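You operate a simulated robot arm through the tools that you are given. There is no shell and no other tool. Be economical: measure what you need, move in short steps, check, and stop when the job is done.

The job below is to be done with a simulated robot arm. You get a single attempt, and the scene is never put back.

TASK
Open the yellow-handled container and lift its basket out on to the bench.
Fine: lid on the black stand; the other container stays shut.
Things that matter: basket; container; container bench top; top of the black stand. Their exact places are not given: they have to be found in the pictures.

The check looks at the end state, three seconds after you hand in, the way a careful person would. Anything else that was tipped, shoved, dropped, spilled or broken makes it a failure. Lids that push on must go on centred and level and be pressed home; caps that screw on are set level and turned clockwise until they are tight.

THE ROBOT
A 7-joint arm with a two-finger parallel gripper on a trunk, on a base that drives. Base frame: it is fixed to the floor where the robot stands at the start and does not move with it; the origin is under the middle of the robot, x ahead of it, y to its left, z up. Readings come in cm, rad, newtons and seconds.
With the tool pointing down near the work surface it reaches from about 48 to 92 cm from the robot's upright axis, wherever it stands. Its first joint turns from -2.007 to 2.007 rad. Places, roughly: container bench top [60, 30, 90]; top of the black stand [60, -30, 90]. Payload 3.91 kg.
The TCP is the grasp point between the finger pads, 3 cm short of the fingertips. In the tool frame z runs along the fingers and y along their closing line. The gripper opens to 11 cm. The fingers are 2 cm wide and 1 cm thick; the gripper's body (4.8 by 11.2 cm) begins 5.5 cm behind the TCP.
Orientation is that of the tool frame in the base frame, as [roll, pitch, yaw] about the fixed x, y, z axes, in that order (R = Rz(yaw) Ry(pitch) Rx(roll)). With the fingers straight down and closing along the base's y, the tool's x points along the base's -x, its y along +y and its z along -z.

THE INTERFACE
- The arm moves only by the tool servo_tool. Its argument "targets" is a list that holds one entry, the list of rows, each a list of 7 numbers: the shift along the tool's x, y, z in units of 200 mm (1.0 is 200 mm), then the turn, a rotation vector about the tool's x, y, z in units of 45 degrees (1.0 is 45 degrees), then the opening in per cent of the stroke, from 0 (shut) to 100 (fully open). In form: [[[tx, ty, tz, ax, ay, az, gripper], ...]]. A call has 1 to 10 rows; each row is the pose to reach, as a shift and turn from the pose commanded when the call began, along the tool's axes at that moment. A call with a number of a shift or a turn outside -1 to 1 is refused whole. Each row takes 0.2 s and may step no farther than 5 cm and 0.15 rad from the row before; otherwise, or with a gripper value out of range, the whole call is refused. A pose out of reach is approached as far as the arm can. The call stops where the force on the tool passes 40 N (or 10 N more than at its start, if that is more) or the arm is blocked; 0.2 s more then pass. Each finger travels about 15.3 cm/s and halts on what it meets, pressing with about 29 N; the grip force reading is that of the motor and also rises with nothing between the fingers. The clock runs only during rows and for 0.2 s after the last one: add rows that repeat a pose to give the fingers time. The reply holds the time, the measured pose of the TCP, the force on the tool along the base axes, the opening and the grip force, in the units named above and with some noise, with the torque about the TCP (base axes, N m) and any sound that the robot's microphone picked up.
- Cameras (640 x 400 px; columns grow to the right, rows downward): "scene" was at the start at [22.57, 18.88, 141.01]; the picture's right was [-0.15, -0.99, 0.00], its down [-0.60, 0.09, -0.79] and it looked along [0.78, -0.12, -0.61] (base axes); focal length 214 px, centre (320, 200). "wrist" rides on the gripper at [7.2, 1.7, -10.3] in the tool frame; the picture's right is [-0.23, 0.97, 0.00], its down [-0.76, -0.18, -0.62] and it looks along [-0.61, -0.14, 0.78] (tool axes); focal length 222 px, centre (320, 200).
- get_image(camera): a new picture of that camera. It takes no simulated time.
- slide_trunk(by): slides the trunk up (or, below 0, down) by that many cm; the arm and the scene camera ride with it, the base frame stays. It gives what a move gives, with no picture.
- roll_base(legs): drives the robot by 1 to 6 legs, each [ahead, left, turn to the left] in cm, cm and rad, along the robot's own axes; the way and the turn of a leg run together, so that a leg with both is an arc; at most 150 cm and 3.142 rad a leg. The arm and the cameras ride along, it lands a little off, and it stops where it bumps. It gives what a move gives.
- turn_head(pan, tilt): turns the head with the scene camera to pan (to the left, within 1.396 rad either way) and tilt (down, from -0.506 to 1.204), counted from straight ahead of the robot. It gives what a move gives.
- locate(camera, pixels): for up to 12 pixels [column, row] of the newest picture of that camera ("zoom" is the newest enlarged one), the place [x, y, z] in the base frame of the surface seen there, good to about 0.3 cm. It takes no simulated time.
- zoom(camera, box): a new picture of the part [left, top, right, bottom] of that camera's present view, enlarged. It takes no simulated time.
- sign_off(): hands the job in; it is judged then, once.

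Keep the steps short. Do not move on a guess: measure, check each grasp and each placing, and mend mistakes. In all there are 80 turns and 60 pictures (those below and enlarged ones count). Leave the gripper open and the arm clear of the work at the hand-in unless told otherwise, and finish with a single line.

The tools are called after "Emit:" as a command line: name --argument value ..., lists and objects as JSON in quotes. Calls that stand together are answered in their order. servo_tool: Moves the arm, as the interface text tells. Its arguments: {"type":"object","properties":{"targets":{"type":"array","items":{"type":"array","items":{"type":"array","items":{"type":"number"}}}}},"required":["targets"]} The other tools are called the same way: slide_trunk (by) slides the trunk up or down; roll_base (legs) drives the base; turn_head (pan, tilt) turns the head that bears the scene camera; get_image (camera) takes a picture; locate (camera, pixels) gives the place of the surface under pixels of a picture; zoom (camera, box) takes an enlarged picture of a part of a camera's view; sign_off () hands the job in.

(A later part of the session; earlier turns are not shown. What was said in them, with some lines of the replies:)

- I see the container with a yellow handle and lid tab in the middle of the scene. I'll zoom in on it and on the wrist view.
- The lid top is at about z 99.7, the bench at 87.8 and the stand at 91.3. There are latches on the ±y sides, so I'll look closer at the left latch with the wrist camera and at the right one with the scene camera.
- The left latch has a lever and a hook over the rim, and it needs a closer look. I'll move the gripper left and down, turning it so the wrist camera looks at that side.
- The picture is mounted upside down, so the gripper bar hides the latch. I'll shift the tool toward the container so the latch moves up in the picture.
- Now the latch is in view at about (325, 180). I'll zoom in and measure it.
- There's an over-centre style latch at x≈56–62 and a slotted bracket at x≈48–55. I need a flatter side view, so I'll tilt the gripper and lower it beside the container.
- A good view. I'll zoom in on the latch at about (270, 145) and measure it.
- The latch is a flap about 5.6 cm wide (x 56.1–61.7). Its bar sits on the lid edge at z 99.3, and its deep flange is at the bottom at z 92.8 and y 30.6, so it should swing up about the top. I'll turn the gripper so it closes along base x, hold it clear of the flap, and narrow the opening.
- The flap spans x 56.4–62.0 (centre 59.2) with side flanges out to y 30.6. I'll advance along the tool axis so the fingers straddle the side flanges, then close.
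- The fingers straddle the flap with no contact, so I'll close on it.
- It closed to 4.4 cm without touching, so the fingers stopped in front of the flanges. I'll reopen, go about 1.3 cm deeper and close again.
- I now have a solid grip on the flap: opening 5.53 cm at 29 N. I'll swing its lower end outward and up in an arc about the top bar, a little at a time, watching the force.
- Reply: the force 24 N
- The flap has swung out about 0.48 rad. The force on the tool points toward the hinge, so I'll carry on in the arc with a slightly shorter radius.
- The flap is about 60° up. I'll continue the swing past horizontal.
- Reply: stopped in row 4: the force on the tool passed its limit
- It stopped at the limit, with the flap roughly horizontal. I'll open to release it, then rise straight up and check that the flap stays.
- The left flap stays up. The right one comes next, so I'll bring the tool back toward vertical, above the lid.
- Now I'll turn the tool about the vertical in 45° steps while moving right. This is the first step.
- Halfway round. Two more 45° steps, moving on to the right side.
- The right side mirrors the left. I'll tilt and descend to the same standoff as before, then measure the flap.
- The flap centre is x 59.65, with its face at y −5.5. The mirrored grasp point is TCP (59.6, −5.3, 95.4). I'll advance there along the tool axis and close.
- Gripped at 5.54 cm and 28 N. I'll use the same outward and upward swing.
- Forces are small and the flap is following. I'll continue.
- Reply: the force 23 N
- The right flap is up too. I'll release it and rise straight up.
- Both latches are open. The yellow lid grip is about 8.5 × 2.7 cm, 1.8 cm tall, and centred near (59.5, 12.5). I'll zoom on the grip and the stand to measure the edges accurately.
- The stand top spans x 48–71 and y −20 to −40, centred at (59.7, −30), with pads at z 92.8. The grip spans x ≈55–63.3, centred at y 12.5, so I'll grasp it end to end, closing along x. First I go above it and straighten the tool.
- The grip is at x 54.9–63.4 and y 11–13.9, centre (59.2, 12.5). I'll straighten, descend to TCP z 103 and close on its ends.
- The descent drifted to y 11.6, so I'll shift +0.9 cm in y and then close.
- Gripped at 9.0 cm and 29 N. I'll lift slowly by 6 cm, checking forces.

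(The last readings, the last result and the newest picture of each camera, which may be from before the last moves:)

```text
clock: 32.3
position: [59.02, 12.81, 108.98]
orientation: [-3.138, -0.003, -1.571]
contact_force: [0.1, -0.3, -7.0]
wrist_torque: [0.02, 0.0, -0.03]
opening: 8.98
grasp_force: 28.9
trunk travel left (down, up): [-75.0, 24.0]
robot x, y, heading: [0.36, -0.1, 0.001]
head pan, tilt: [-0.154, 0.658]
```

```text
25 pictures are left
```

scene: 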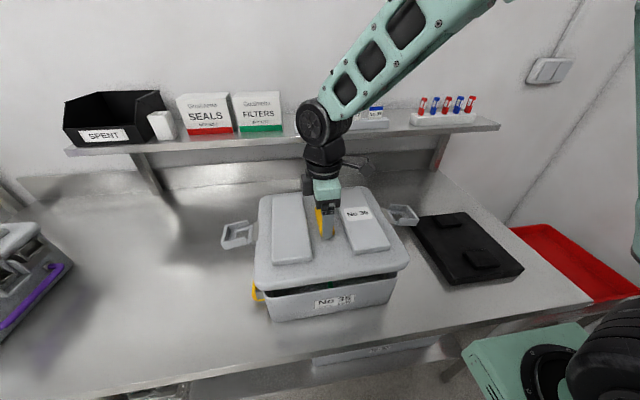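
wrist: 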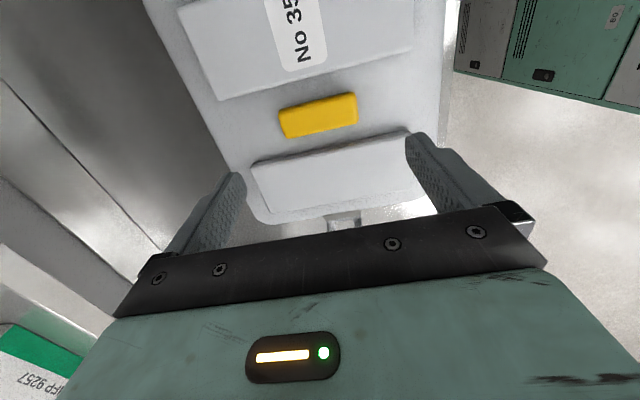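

The lid is off, level and weighs about 7 N. I'll lift higher and carry it right toward the stand.

Emit:
servo_tool --targets '[[[0, 0, -0.12, 0, 0, 0, 62], [0, 0, -0.25, 0, 0, 0, 62], [0.1, 0, -0.35, 0, 0, 0, 62], [0.25, 0, -0.35, 0, 0, 0, 62], [0.4, 0, -0.35, 0, 0, 0, 62], [0.55, 0, -0.35, 0, 0, 0, 62], [0.7, 0, -0.35, 0, 0, 0, 62], [0.85, 0, -0.35, 0, 0, 0, 62], [1.0, 0, -0.35, 0, 0, 0, 62]]]'

Emit:
servo_tool --targets '[[[0.12, 0, 0, 0, 0, 0, 62], [0.27, 0, 0, 0, 0, 0, 62], [0.42, 0, 0, 0, 0, 0, 62], [0.57, 0, 0, 0, 0, 0, 62], [0.72, 0, 0, 0, 0, 0, 62], [0.87, -0.02, 0, 0, 0, 0, 62], [1.0, -0.03, 0, 0, 0, 0, 62], [1.0, -0.03, 0, 0, 0, 0, 62]]]'

Emit:
get_image --camera "scene"

```text
clock: 34.3
position: [59.27, -7.39, 115.89]
orientation: [-3.138, -0.004, -1.57]
contact_force: [-0.6, -0.2, -7.5]
wrist_torque: [0.0, 0.02, -0.02]
opening: 9.0
grasp_force: 28.4
trunk travel left (down, up): [-75.0, 24.0]
robot x, y, heading: [-0.35, 0.12, 0.002]
head pan, tilt: [-0.154, 0.658]
```

```text
clock: 36.1
position: [59.85, -27.65, 116.4]
orientation: [-3.139, -0.004, -1.571]
contact_force: [-0.1, 0.1, -7.2]
wrist_torque: [0.01, 0.0, 0.01]
opening: 8.97
grasp_force: 29.1
trunk travel left (down, up): [-75.0, 24.0]
robot x, y, heading: [0.08, 0.01, 0.001]
head pan, tilt: [-0.154, 0.658]
```

```text
24 pictures are left
```

scene: 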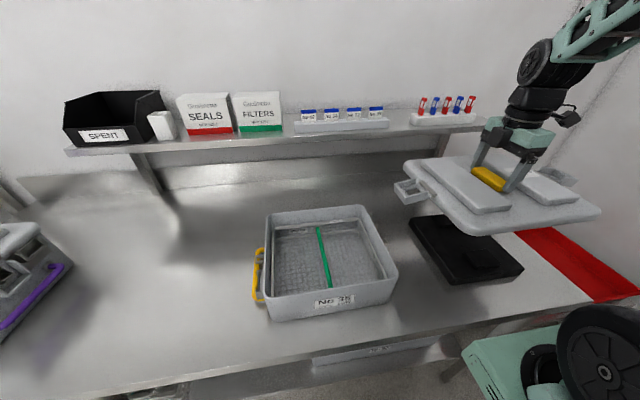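

The container is open, with a basket inside that has a green bar. I'll centre the lid over the stand at y −30.3 and lower it to just above the expected landing height.

Emit:
servo_tool --targets '[[[0.135, 0, 0.1, 0, 0, 0, 62], [0.135, 0, 0.25, 0, 0, 0, 62], [0.135, 0, 0.4, 0, 0, 0, 62], [0.135, 0, 0.55, 0, 0, 0, 62], [0.135, 0, 0.68, 0, 0, 0, 62], [0.135, 0, 0.76, 0, 0, 0, 62]]]'

Emit:
get_image --camera "scene"

```text
clock: 37.5
position: [59.47, -30.1, 100.82]
orientation: [-3.138, -0.004, -1.571]
contact_force: [-0.4, 0.3, -6.7]
wrist_torque: [0.0, 0.01, 0.0]
opening: 8.96
grasp_force: 29.4
trunk travel left (down, up): [-75.0, 24.0]
robot x, y, heading: [0.25, -0.05, -0.003]
head pan, tilt: [-0.154, 0.658]
```

```text
23 pictures are left
```

scene: 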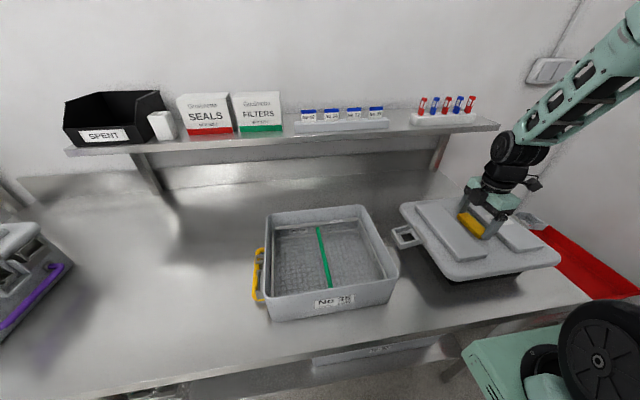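

Aligned. I'll lower in 0.4 cm steps, watching for contact.

Emit:
servo_tool --targets '[[[0, 0, 0.02, 0, 0, 0, 62], [0, 0, 0.04, 0, 0, 0, 62], [0, 0, 0.06, 0, 0, 0, 62], [0, 0, 0.075, 0, 0, 0, 62]]]'

```text
clock: 38.5
position: [59.62, -30.21, 99.44]
orientation: [-3.139, -0.002, -1.571]
contact_force: [0.1, -0.2, -6.2]
wrist_torque: [0.0, -0.02, -0.01]
opening: 8.98
grasp_force: 28.6
trunk travel left (down, up): [-75.0, 24.0]
robot x, y, heading: [-0.14, -0.03, 0.002]
head pan, tilt: [-0.154, 0.658]
```

Emit:
servo_tool --targets '[[[0, 0, 0.02, 0, 0, 0, 62], [0, 0, 0.04, 0, 0, 0, 62], [0, 0, 0.06, 0, 0, 0, 62], [0, 0, 0.08, 0, 0, 0, 62]]]'

```text
clock: 39.5
position: [59.74, -29.97, 97.9]
orientation: [-3.138, -0.005, -1.571]
contact_force: [-0.3, -0.5, -7.4]
wrist_torque: [0.01, -0.02, 0.02]
opening: 8.97
grasp_force: 29.4
trunk travel left (down, up): [-75.0, 24.0]
robot x, y, heading: [0.24, -0.2, 0.005]
head pan, tilt: [-0.154, 0.658]
```

No contact yet at 97.9, so I continue down.

Emit:
servo_tool --targets '[[[0, 0, 0.015, 0, 0, 0, 62], [0, 0, 0.03, 0, 0, 0, 62], [0, 0, 0.045, 0, 0, 0, 62], [0, 0, 0.06, 0, 0, 0, 62], [0, 0, 0.075, 0, 0, 0, 62]]]'

Emit:
zoom --camera "scene" --box '[370, 170, 600, 310]'

```text
clock: 40.7
position: [59.8, -30.15, 96.53]
orientation: [-3.135, -0.003, -1.57]
contact_force: [-2.3, 4.8, 25.0]
wrist_torque: [0.19, 0.35, 0.45]
opening: 9.0
grasp_force: 28.8
trunk travel left (down, up): [-75.0, 24.0]
robot x, y, heading: [0.19, -0.04, -0.001]
head pan, tilt: [-0.154, 0.658]
```

```text
2.78 times, centred on (485, 240) of scene
```

zoom: 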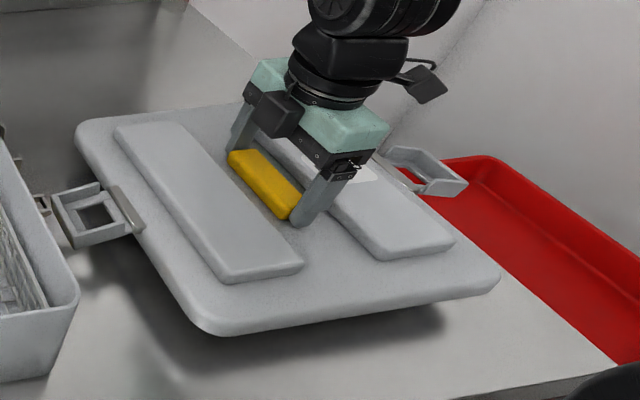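

Landed at TCP z 96.5, as expected for resting on the pads. I'll ease off the load, open, and rise.

Emit:
servo_tool --targets '[[[0, 0, -0.008, 0, 0, 0, 62], [0, 0, -0.008, 0, 0, 0, 90], [0, 0, -0.008, 0, 0, 0, 100], [0, 0, -0.008, 0, 0, 0, 100], [0, 0, -0.1, 0, 0, 0, 100], [0, 0, -0.3, 0, 0, 0, 100], [0, 0, -0.5, 0, 0, 0, 100], [0, 0, -0.7, 0, 0, 0, 100], [0, 0, -0.9, 0, 0, 0, 100]]]'

Emit:
get_image --camera "scene"

Emit:
zoom --camera "scene" --box '[250, 195, 410, 330]'

```text
clock: 42.7
position: [59.24, -29.86, 114.32]
orientation: [-3.138, -0.003, -1.57]
contact_force: [0.0, 0.3, -0.3]
wrist_torque: [0.06, 0.04, 0.01]
opening: 11.01
grasp_force: 0.0
trunk travel left (down, up): [-75.0, 24.0]
robot x, y, heading: [-0.11, -0.04, -0.003]
head pan, tilt: [-0.154, 0.658]
```

```text
21 pictures are left
```

scene: 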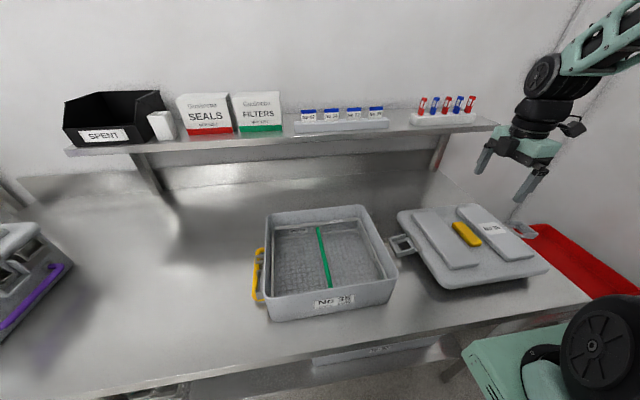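

```text
2.96 times, centred on (330, 262) of scene
```

zoom: 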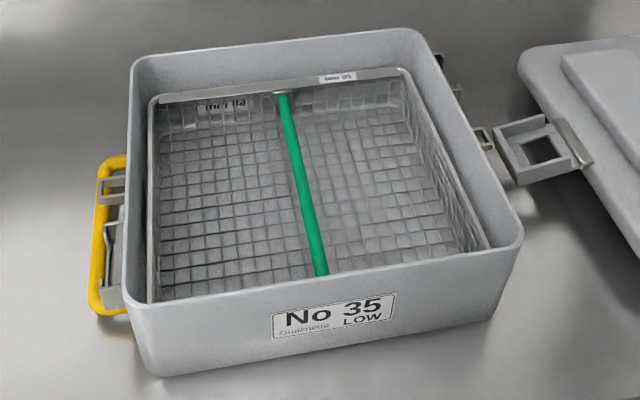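

The lid sits on the stand. The basket has a central green bar running along x, so I'll measure the bar and the basket.

Emit:
locate --camera "zoom" --pixels '[[283, 100], [290, 140], [302, 190], [313, 240], [320, 268], [150, 100], [400, 72], [220, 200], [150, 295], [485, 245], [340, 80], [450, 160]]'

Emit:
locate --camera "scene" --pixels '[[410, 215], [460, 207], [440, 285], [545, 268], [467, 233], [180, 250], [130, 300], [230, 330], [150, 220], [220, 215], [60, 265], [20, 225]]'

```text
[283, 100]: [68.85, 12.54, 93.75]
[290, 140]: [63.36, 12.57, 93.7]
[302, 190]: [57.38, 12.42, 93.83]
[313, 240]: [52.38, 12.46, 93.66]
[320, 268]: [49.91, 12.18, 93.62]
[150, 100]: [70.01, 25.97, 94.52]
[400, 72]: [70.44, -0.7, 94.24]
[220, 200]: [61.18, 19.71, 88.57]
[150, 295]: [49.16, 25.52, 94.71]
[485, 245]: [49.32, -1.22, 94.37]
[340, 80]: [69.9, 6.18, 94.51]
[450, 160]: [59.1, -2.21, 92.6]
```

```text
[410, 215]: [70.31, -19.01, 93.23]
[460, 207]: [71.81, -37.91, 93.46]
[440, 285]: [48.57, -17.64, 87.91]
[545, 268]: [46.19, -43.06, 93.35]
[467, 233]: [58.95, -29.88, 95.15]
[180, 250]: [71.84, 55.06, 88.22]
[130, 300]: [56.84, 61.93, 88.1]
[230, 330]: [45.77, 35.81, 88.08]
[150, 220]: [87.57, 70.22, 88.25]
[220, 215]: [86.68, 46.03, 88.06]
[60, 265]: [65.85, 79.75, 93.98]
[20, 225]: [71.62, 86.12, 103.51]
```

The green bar is at y 12.5 and z 93.8. The basket spans x 49–70, y −1 to 26, top 94.5, floor 88.6. I'll turn the gripper to close along y and bring it over the bar's middle at (59.5, 12.5).

Emit:
servo_tool --targets '[[[-0.167, 0, 0, 0, 0, 0.167, 60], [-0.333, 0, 0, 0, 0, 0.333, 60], [-0.5, 0, 0, 0, 0, 0.5, 60], [-0.667, 0, 0, 0, 0, 0.667, 60], [-0.833, 0, 0, 0, 0, 0.833, 60], [-1.0, 0, 0, 0, 0, 1.0, 60]]]'

Emit:
servo_tool --targets '[[[-0.118, 0.118, 0, 0, 0, 0.167, 60], [-0.236, 0.236, 0, 0, 0, 0.333, 60], [-0.353, 0.353, 0, 0, 0, 0.5, 60], [-0.471, 0.471, 0, 0, 0, 0.667, 60], [-0.589, 0.589, 0, 0, 0, 0.833, 60], [-0.707, 0.707, 0, 0, 0, 1.0, 60]]]'

Emit:
turn_head --pan 0.25 --tilt 0.658

Emit:
get_image --camera "scene"

```text
clock: 44.1
position: [59.64, -10.03, 114.48]
orientation: [-3.136, 0.001, -2.359]
contact_force: [0.3, -0.3, -0.3]
wrist_torque: [0.03, 0.0, -0.02]
opening: 6.63
grasp_force: 0.1
trunk travel left (down, up): [-75.0, 24.0]
robot x, y, heading: [0.08, -0.18, -0.003]
head pan, tilt: [-0.154, 0.658]
```

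```text
clock: 45.5
position: [59.7, 9.88, 114.45]
orientation: [-3.137, 0.005, 3.14]
contact_force: [-0.1, -0.3, -0.2]
wrist_torque: [0.03, -0.02, -0.01]
opening: 6.61
grasp_force: 0.1
trunk travel left (down, up): [-75.0, 24.0]
robot x, y, heading: [0.07, 0.09, 0.003]
head pan, tilt: [-0.154, 0.658]
```

```text
clock: 46.4
position: [59.71, 9.91, 114.45]
orientation: [-3.14, 0.001, 3.141]
contact_force: [0.1, -0.3, 0.1]
wrist_torque: [0.01, 0.02, -0.04]
opening: 6.6
grasp_force: 0.1
trunk travel left (down, up): [-75.0, 24.0]
robot x, y, heading: [0.14, 0.08, -0.002]
head pan, tilt: [0.25, 0.658]
```

```text
19 pictures are left
```

scene: 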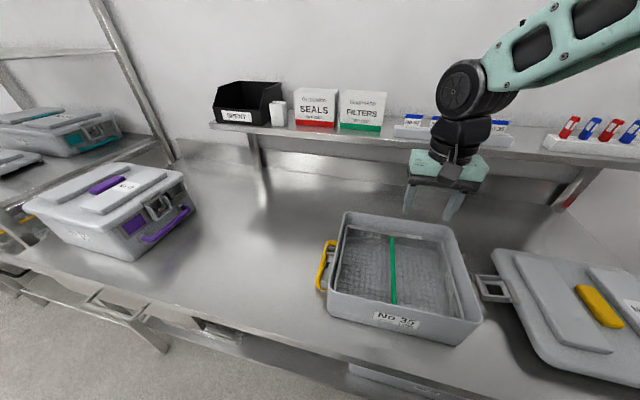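

I can see the free bench to the left. I'll measure the gap between the purple handle and the yellow handle.

Emit:
locate --camera "scene" --pixels '[[191, 210], [145, 241], [195, 200], [320, 290], [330, 245], [250, 290], [270, 190], [230, 310], [300, 318], [250, 220], [391, 245], [394, 300]]'

```text
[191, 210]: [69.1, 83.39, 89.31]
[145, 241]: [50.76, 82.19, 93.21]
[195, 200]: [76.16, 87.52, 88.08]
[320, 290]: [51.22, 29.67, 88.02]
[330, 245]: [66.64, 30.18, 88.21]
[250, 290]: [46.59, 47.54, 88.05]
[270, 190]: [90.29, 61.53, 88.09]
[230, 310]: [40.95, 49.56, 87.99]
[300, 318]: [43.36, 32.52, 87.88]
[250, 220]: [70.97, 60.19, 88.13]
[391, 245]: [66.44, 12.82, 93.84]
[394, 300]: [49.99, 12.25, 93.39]
```

The bench is free from y 33 to 81, so the basket will go at y ≈ 53. Now I'll centre on the bar at y 12.5 and descend to just above it.

Emit:
servo_tool --targets '[[[0, 0.13, 0.2, 0, 0, 0, 60], [0.005, 0.13, 0.4, 0, 0, 0, 60], [0.005, 0.13, 0.6, 0, 0, 0, 60], [0.005, 0.13, 0.75, 0, 0, 0, 60], [0.005, 0.13, 0.87, 0, 0, 0, 60], [0.005, 0.13, 0.87, 0, 0, 0, 60]]]'

Emit:
zoom --camera "scene" --box '[310, 190, 490, 350]'

```text
clock: 47.8
position: [59.48, 12.36, 96.87]
orientation: [-3.138, 0.005, 3.141]
contact_force: [-0.7, -0.2, 0.1]
wrist_torque: [0.01, 0.02, -0.02]
opening: 6.59
grasp_force: 0.0
trunk travel left (down, up): [-75.0, 24.0]
robot x, y, heading: [-0.19, -0.05, 0.001]
head pan, tilt: [0.25, 0.658]
```

```text
2.50 times, centred on (400, 270) of scene
```

zoom: 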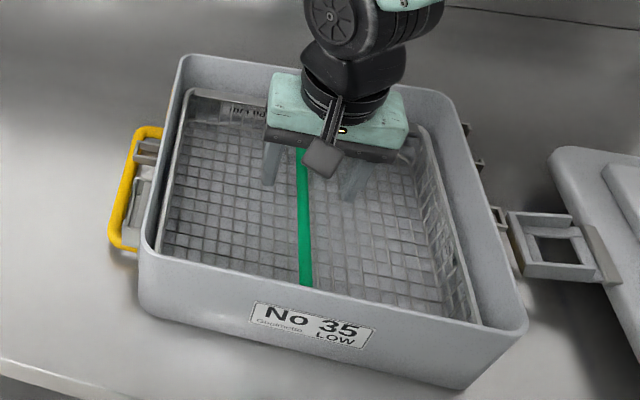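

The fingers straddle the bar. I'll go down 3.6 cm and close.

Emit:
servo_tool --targets '[[[0, 0, 0.06, 0, 0, 0, 60], [0, 0.005, 0.12, 0, 0, 0, 60], [0, 0.005, 0.18, 0, 0, 0, 60], [0, 0.005, 0.18, 0, 0, 0, 30], [0, 0.005, 0.18, 0, 0, 0, 0], [0, 0.005, 0.18, 0, 0, 0, 0], [0, 0.005, 0.18, 0, 0, 0, 0]]]'

```text
clock: 49.4
position: [59.81, 12.4, 93.5]
orientation: [-3.138, 0.003, -3.141]
contact_force: [-0.1, 0.1, -0.6]
wrist_torque: [-0.06, -0.04, 0.06]
opening: 1.16
grasp_force: 28.8
trunk travel left (down, up): [-75.0, 24.0]
robot x, y, heading: [-0.17, -0.31, 0.002]
head pan, tilt: [0.25, 0.658]
```

Gripped the bar at 1.16 cm. I'll lift slowly by 4 cm first.

Emit:
servo_tool --targets '[[[0, 0, -0.03, 0, 0, 0, 0], [0, 0, -0.06, 0, 0, 0, 0], [0, 0, -0.1, 0, 0, 0, 0], [0, 0, -0.15, 0, 0, 0, 0], [0, 0, -0.2, 0, 0, 0, 0]]]'

Emit:
zoom --camera "scene" --box '[310, 170, 490, 350]'

```text
clock: 50.6
position: [59.59, 12.72, 97.36]
orientation: [-3.139, 0.004, 3.141]
contact_force: [0.2, -0.2, -3.5]
wrist_torque: [-0.01, -0.04, 0.02]
opening: 1.12
grasp_force: 29.3
trunk travel left (down, up): [-75.0, 24.0]
robot x, y, heading: [-0.27, -0.06, 0.001]
head pan, tilt: [0.25, 0.658]
```

```text
2.22 times, centred on (400, 260) of scene
```

zoom: 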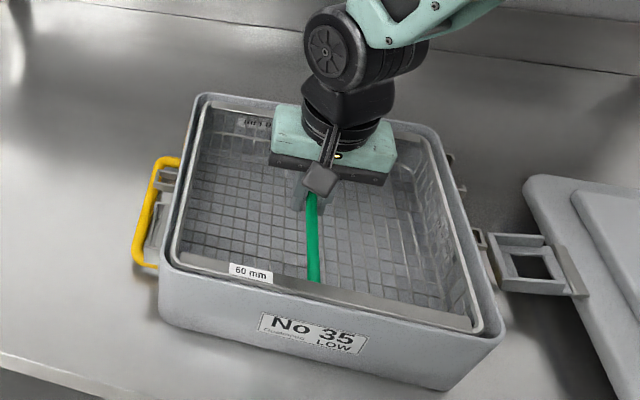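

The basket is rising level, at 3.5 N. I'll lift it well clear of the rim.

Emit:
servo_tool --targets '[[[0, 0, -0.1, 0, 0, 0, 0], [0, 0, -0.2, 0, 0, 0, 0], [0, 0, -0.3, 0, 0, 0, 0], [0, 0, -0.4, 0, 0, 0, 0], [0, 0, -0.5, 0, 0, 0, 0], [0, 0, -0.6, 0, 0, 0, 0], [0, 0, -0.7, 0, 0, 0, 0]]]'

Emit:
get_image --camera "scene"

```text
clock: 52.2
position: [59.74, 12.68, 111.49]
orientation: [-3.138, 0.003, -3.141]
contact_force: [0.6, 0.7, -2.5]
wrist_torque: [-0.02, 0.02, 0.0]
opening: 1.16
grasp_force: 29.5
trunk travel left (down, up): [-75.0, 24.0]
robot x, y, heading: [-0.48, -0.29, -0.0]
head pan, tilt: [0.25, 0.658]
```

```text
16 pictures are left
```

scene: 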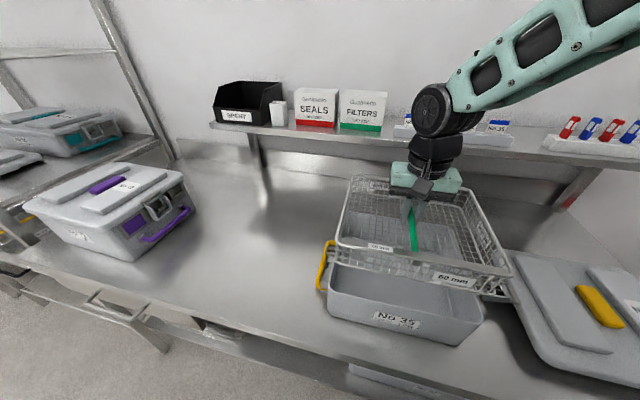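

Clear of the rim. I'll carry it 40 cm to the left.

Emit:
servo_tool --targets '[[[0, 0.1, 0, 0, 0, 0, 0], [0, 0.25, 0, 0, 0, 0, 0], [0, 0.4, 0, 0, 0, 0, 0], [0, 0.55, 0, 0, 0, 0, 0], [0, 0.7, 0, 0, 0, 0, 0], [0, 0.85, 0, 0, 0, 0, 0], [0, 1.0, 0, 0, 0, 0, 0]]]'

Emit:
servo_tool --targets '[[[0, 0.15, 0, 0, 0, 0, 0], [0, 0.3, 0, 0, 0, 0, 0], [0, 0.45, 0, 0, 0, 0, 0], [0, 0.6, 0, 0, 0, 0, 0], [0, 0.75, 0, 0, 0, 0, 0], [0, 0.9, 0, 0, 0, 0, 0], [0, 1.0, 0, 0, 0, 0, 0], [0, 1.0, 0, 0, 0, 0, 0]]]'

Emit:
get_image --camera "scene"

```text
clock: 53.8
position: [59.46, 32.65, 111.15]
orientation: [-3.136, 0.005, 3.141]
contact_force: [-0.1, -1.1, -3.0]
wrist_torque: [0.05, -0.02, -0.03]
opening: 1.12
grasp_force: 29.2
trunk travel left (down, up): [-75.0, 24.0]
robot x, y, heading: [0.17, 0.54, 0.004]
head pan, tilt: [0.25, 0.658]
```

```text
clock: 55.6
position: [58.57, 48.96, 111.13]
orientation: [-3.138, 0.003, -3.141]
contact_force: [0.5, -0.3, -3.3]
wrist_torque: [-0.02, 0.01, 0.03]
opening: 1.17
grasp_force: 29.1
out of reach, approached as far as the arm can: row 6, 7, 8
trunk travel left (down, up): [-75.0, 24.0]
robot x, y, heading: [-0.2, 0.26, -0.004]
head pan, tilt: [0.25, 0.658]
```

```text
15 pictures are left
```

scene: 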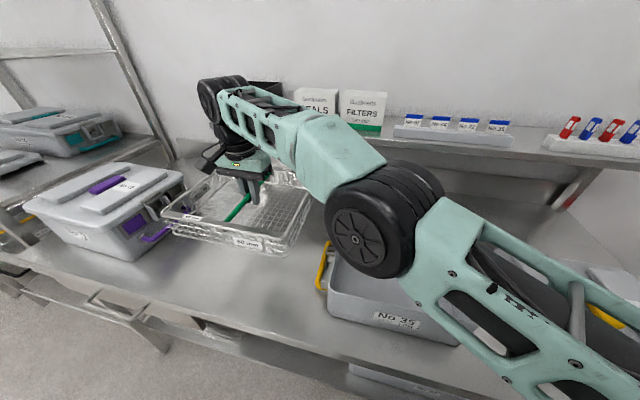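

The arm is at its reach limit at y 49, which already leaves the basket at y ≈ 35.5–62.5, clear of both handles. Before lowering, I'll check the elbow's clearance above the container.

Emit:
locate --camera "scene" --pixels '[[360, 240], [375, 275], [355, 195], [470, 330], [460, 260], [240, 240], [165, 215], [285, 255], [310, 195], [235, 210], [178, 232], [300, 215]]'

```text
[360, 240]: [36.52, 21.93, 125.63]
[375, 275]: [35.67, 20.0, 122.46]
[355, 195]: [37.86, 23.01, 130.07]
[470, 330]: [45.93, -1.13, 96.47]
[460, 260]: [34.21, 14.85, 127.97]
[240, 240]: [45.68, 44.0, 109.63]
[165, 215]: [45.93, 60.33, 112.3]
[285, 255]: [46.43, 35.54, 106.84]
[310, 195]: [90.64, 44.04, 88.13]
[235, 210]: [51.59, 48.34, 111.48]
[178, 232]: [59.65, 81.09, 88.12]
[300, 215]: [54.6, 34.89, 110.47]
```

The elbow is around z 122 or higher, in front of the container, and the basket is level. I'll lower it to about 4 cm above the bench.

Emit:
servo_tool --targets '[[[0, 0, 0.1, 0, 0, 0, 0], [0, 0, 0.2, 0, 0, 0, 0], [0, 0, 0.3, 0, 0, 0, 0], [0, 0, 0.4, 0, 0, 0, 0], [0, 0, 0.5, 0, 0, 0, 0], [0, 0, 0.6, 0, 0, 0, 0], [0, 0, 0.7, 0, 0, 0, 0], [0, 0, 0.7, 0, 0, 0, 0]]]'

Emit:
get_image --camera "scene"

```text
clock: 57.4
position: [58.43, 48.9, 96.97]
orientation: [-3.138, 0.004, 3.142]
contact_force: [-0.5, 0.6, -4.2]
wrist_torque: [-0.02, -0.06, 0.0]
opening: 1.14
grasp_force: 28.7
trunk travel left (down, up): [-75.0, 24.0]
robot x, y, heading: [0.01, 0.16, 0.004]
head pan, tilt: [0.25, 0.658]
```

```text
14 pictures are left
```

scene: 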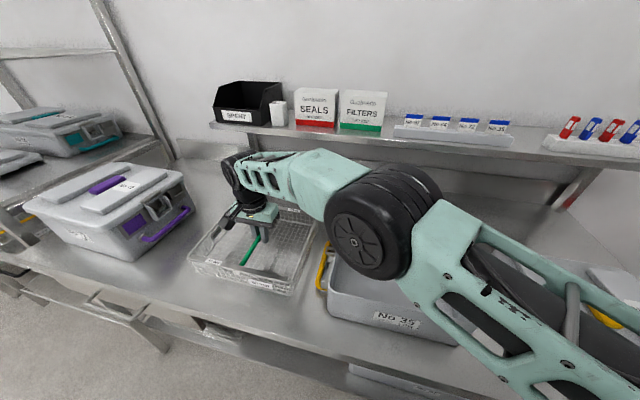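

The basket is between the two containers. I'll lower it gently to the bench.

Emit:
servo_tool --targets '[[[0, 0, 0.04, 0, 0, 0, 0], [0, 0, 0.08, 0, 0, 0, 0], [0, 0, 0.12, 0, 0, 0, 0], [0, 0, 0.15, 0, 0, 0, 0], [0, 0, 0.17, 0, 0, 0, 0], [0, 0, 0.19, 0, 0, 0, 0], [0, 0, 0.205, 0, 0, 0, 0]]]'

Emit:
zoom --camera "scene" --box '[180, 150, 420, 350]'

```text
clock: 59.0
position: [58.74, 48.91, 93.05]
orientation: [-3.138, 0.003, -3.141]
contact_force: [0.2, -0.1, -3.2]
wrist_torque: [-0.04, -0.05, -0.01]
opening: 1.13
grasp_force: 29.4
trunk travel left (down, up): [-75.0, 24.0]
robot x, y, heading: [0.16, -0.25, -0.001]
head pan, tilt: [0.25, 0.658]
```

```text
2.00 times, centred on (300, 250) of scene
```

zoom: 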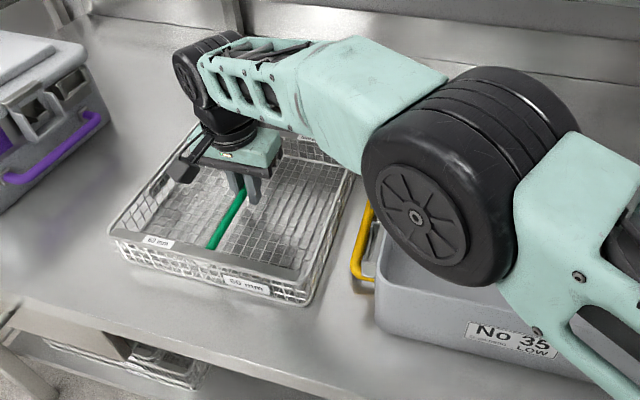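

Almost down, and the load is still on the gripper. A little further.

Emit:
servo_tool --targets '[[[0, 0, 0.01, 0, 0, 0, 0], [0, 0, 0.02, 0, 0, 0, 0], [0, 0, 0.03, 0, 0, 0, 0], [0, 0, 0.04, 0, 0, 0, 0]]]'

```text
clock: 59.9
position: [59.03, 49.07, 92.74]
orientation: [3.135, 0.008, 3.141]
contact_force: [0.8, 0.3, 11.1]
wrist_torque: [0.04, 0.27, 0.04]
opening: 1.12
grasp_force: 28.8
trunk travel left (down, up): [-75.0, 24.0]
robot x, y, heading: [-0.12, 0.3, 0.004]
head pan, tilt: [0.25, 0.658]
stopped in row 4: the force on the tool passed its limit (the readings are from after the stop); the commanded pose is now the measured one
```

Landed at 92.7, as predicted. I'll open and rise straight up.

Emit:
servo_tool --targets '[[[0, 0, -0.005, 0, 0, 0, 0], [0, 0, -0.005, 0, 0, 0, 30], [0, 0, -0.005, 0, 0, 0, 50], [0, 0, -0.005, 0, 0, 0, 50], [0, 0, -0.1, 0, 0, 0, 50], [0, 0, -0.3, 0, 0, 0, 50], [0, 0, -0.5, 0, 0, 0, 50], [0, 0, -0.7, 0, 0, 0, 50], [0, 0, -0.9, 0, 0, 0, 50]]]'

Emit:
servo_tool --targets '[[[0.1, -0.2, 0, 0, 0, 0, 60], [0.1, -0.4, 0, 0, 0, 0, 80], [0.1, -0.6, 0, 0, 0, 0, 100], [0.1, -0.6, 0, 0, 0, 0, 100]]]'

Emit:
get_image --camera "scene"

```text
clock: 61.9
position: [58.57, 49.11, 110.93]
orientation: [3.14, 0.006, 3.141]
contact_force: [0.1, 0.5, -0.9]
wrist_torque: [-0.04, 0.02, -0.03]
opening: 5.51
grasp_force: 0.0
trunk travel left (down, up): [-75.0, 24.0]
robot x, y, heading: [-0.0, 0.26, 0.004]
head pan, tilt: [0.25, 0.658]
```

```text
clock: 62.9
position: [56.92, 37.04, 110.56]
orientation: [3.139, 0.006, 3.141]
contact_force: [0.5, 0.5, -0.4]
wrist_torque: [-0.01, 0.01, 0.0]
opening: 11.0
grasp_force: 0.1
trunk travel left (down, up): [-75.0, 24.0]
robot x, y, heading: [-0.34, -0.35, 0.002]
head pan, tilt: [0.25, 0.658]
```

```text
12 pictures are left
```

scene: 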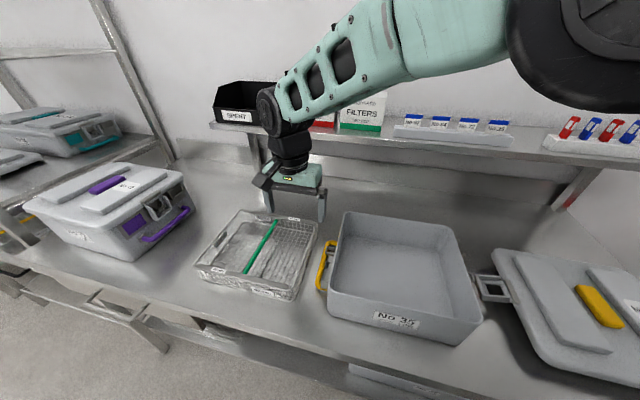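

The basket is flat on the bench. I'll raise the arm clear and take a final look at the lid and basket.

Emit:
servo_tool --targets '[[[0.1, 0, -0.2, 0, 0, 0, 100], [0.2, 0, -0.4, 0, 0, 0, 100], [0.3, 0, -0.6, 0, 0, 0, 100], [0.4, 0, -0.8, 0, 0, 0, 100], [0.5, 0, -0.9, 0, 0, 0, 100]]]'

Emit:
turn_head --pan -0.15 --tilt 0.658

Emit:
get_image --camera "scene"

Emit:
zoom --camera "scene" --box '[360, 180, 600, 310]'

```text
clock: 64.1
position: [47.13, 36.8, 128.86]
orientation: [3.139, 0.006, -3.141]
contact_force: [0.5, -0.4, -0.4]
wrist_torque: [-0.01, -0.01, 0.01]
opening: 10.97
grasp_force: 0.1
trunk travel left (down, up): [-75.0, 24.0]
robot x, y, heading: [0.03, -0.3, 0.002]
head pan, tilt: [0.25, 0.658]
```

```text
clock: 65.0
position: [47.15, 36.75, 128.8]
orientation: [3.141, 0.009, 3.141]
contact_force: [-0.3, -0.8, -0.1]
wrist_torque: [-0.02, 0.02, 0.01]
opening: 10.97
grasp_force: 0.1
trunk travel left (down, up): [-75.0, 24.0]
robot x, y, heading: [0.03, -0.25, -0.004]
head pan, tilt: [-0.15, 0.658]
```

```text
11 pictures are left
```

scene: 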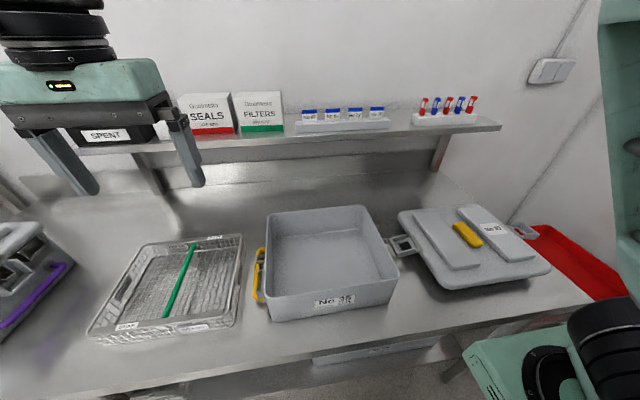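

```text
2.67 times, centred on (480, 245) of scene
```

zoom: 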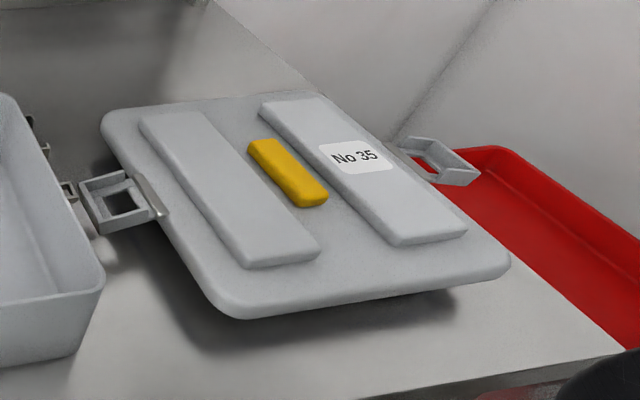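

The lid is level and steady on the stand, the container is standing where it was, the basket is flat on the bench, and the gripper is open and clear. Handing in.

Emit:
sign_off

```text
The job is handed in.
```

The yellow-handled container is open, its lid is on the black stand, its basket is out on the bench to the left of it, and the purple-handled container was left shut.
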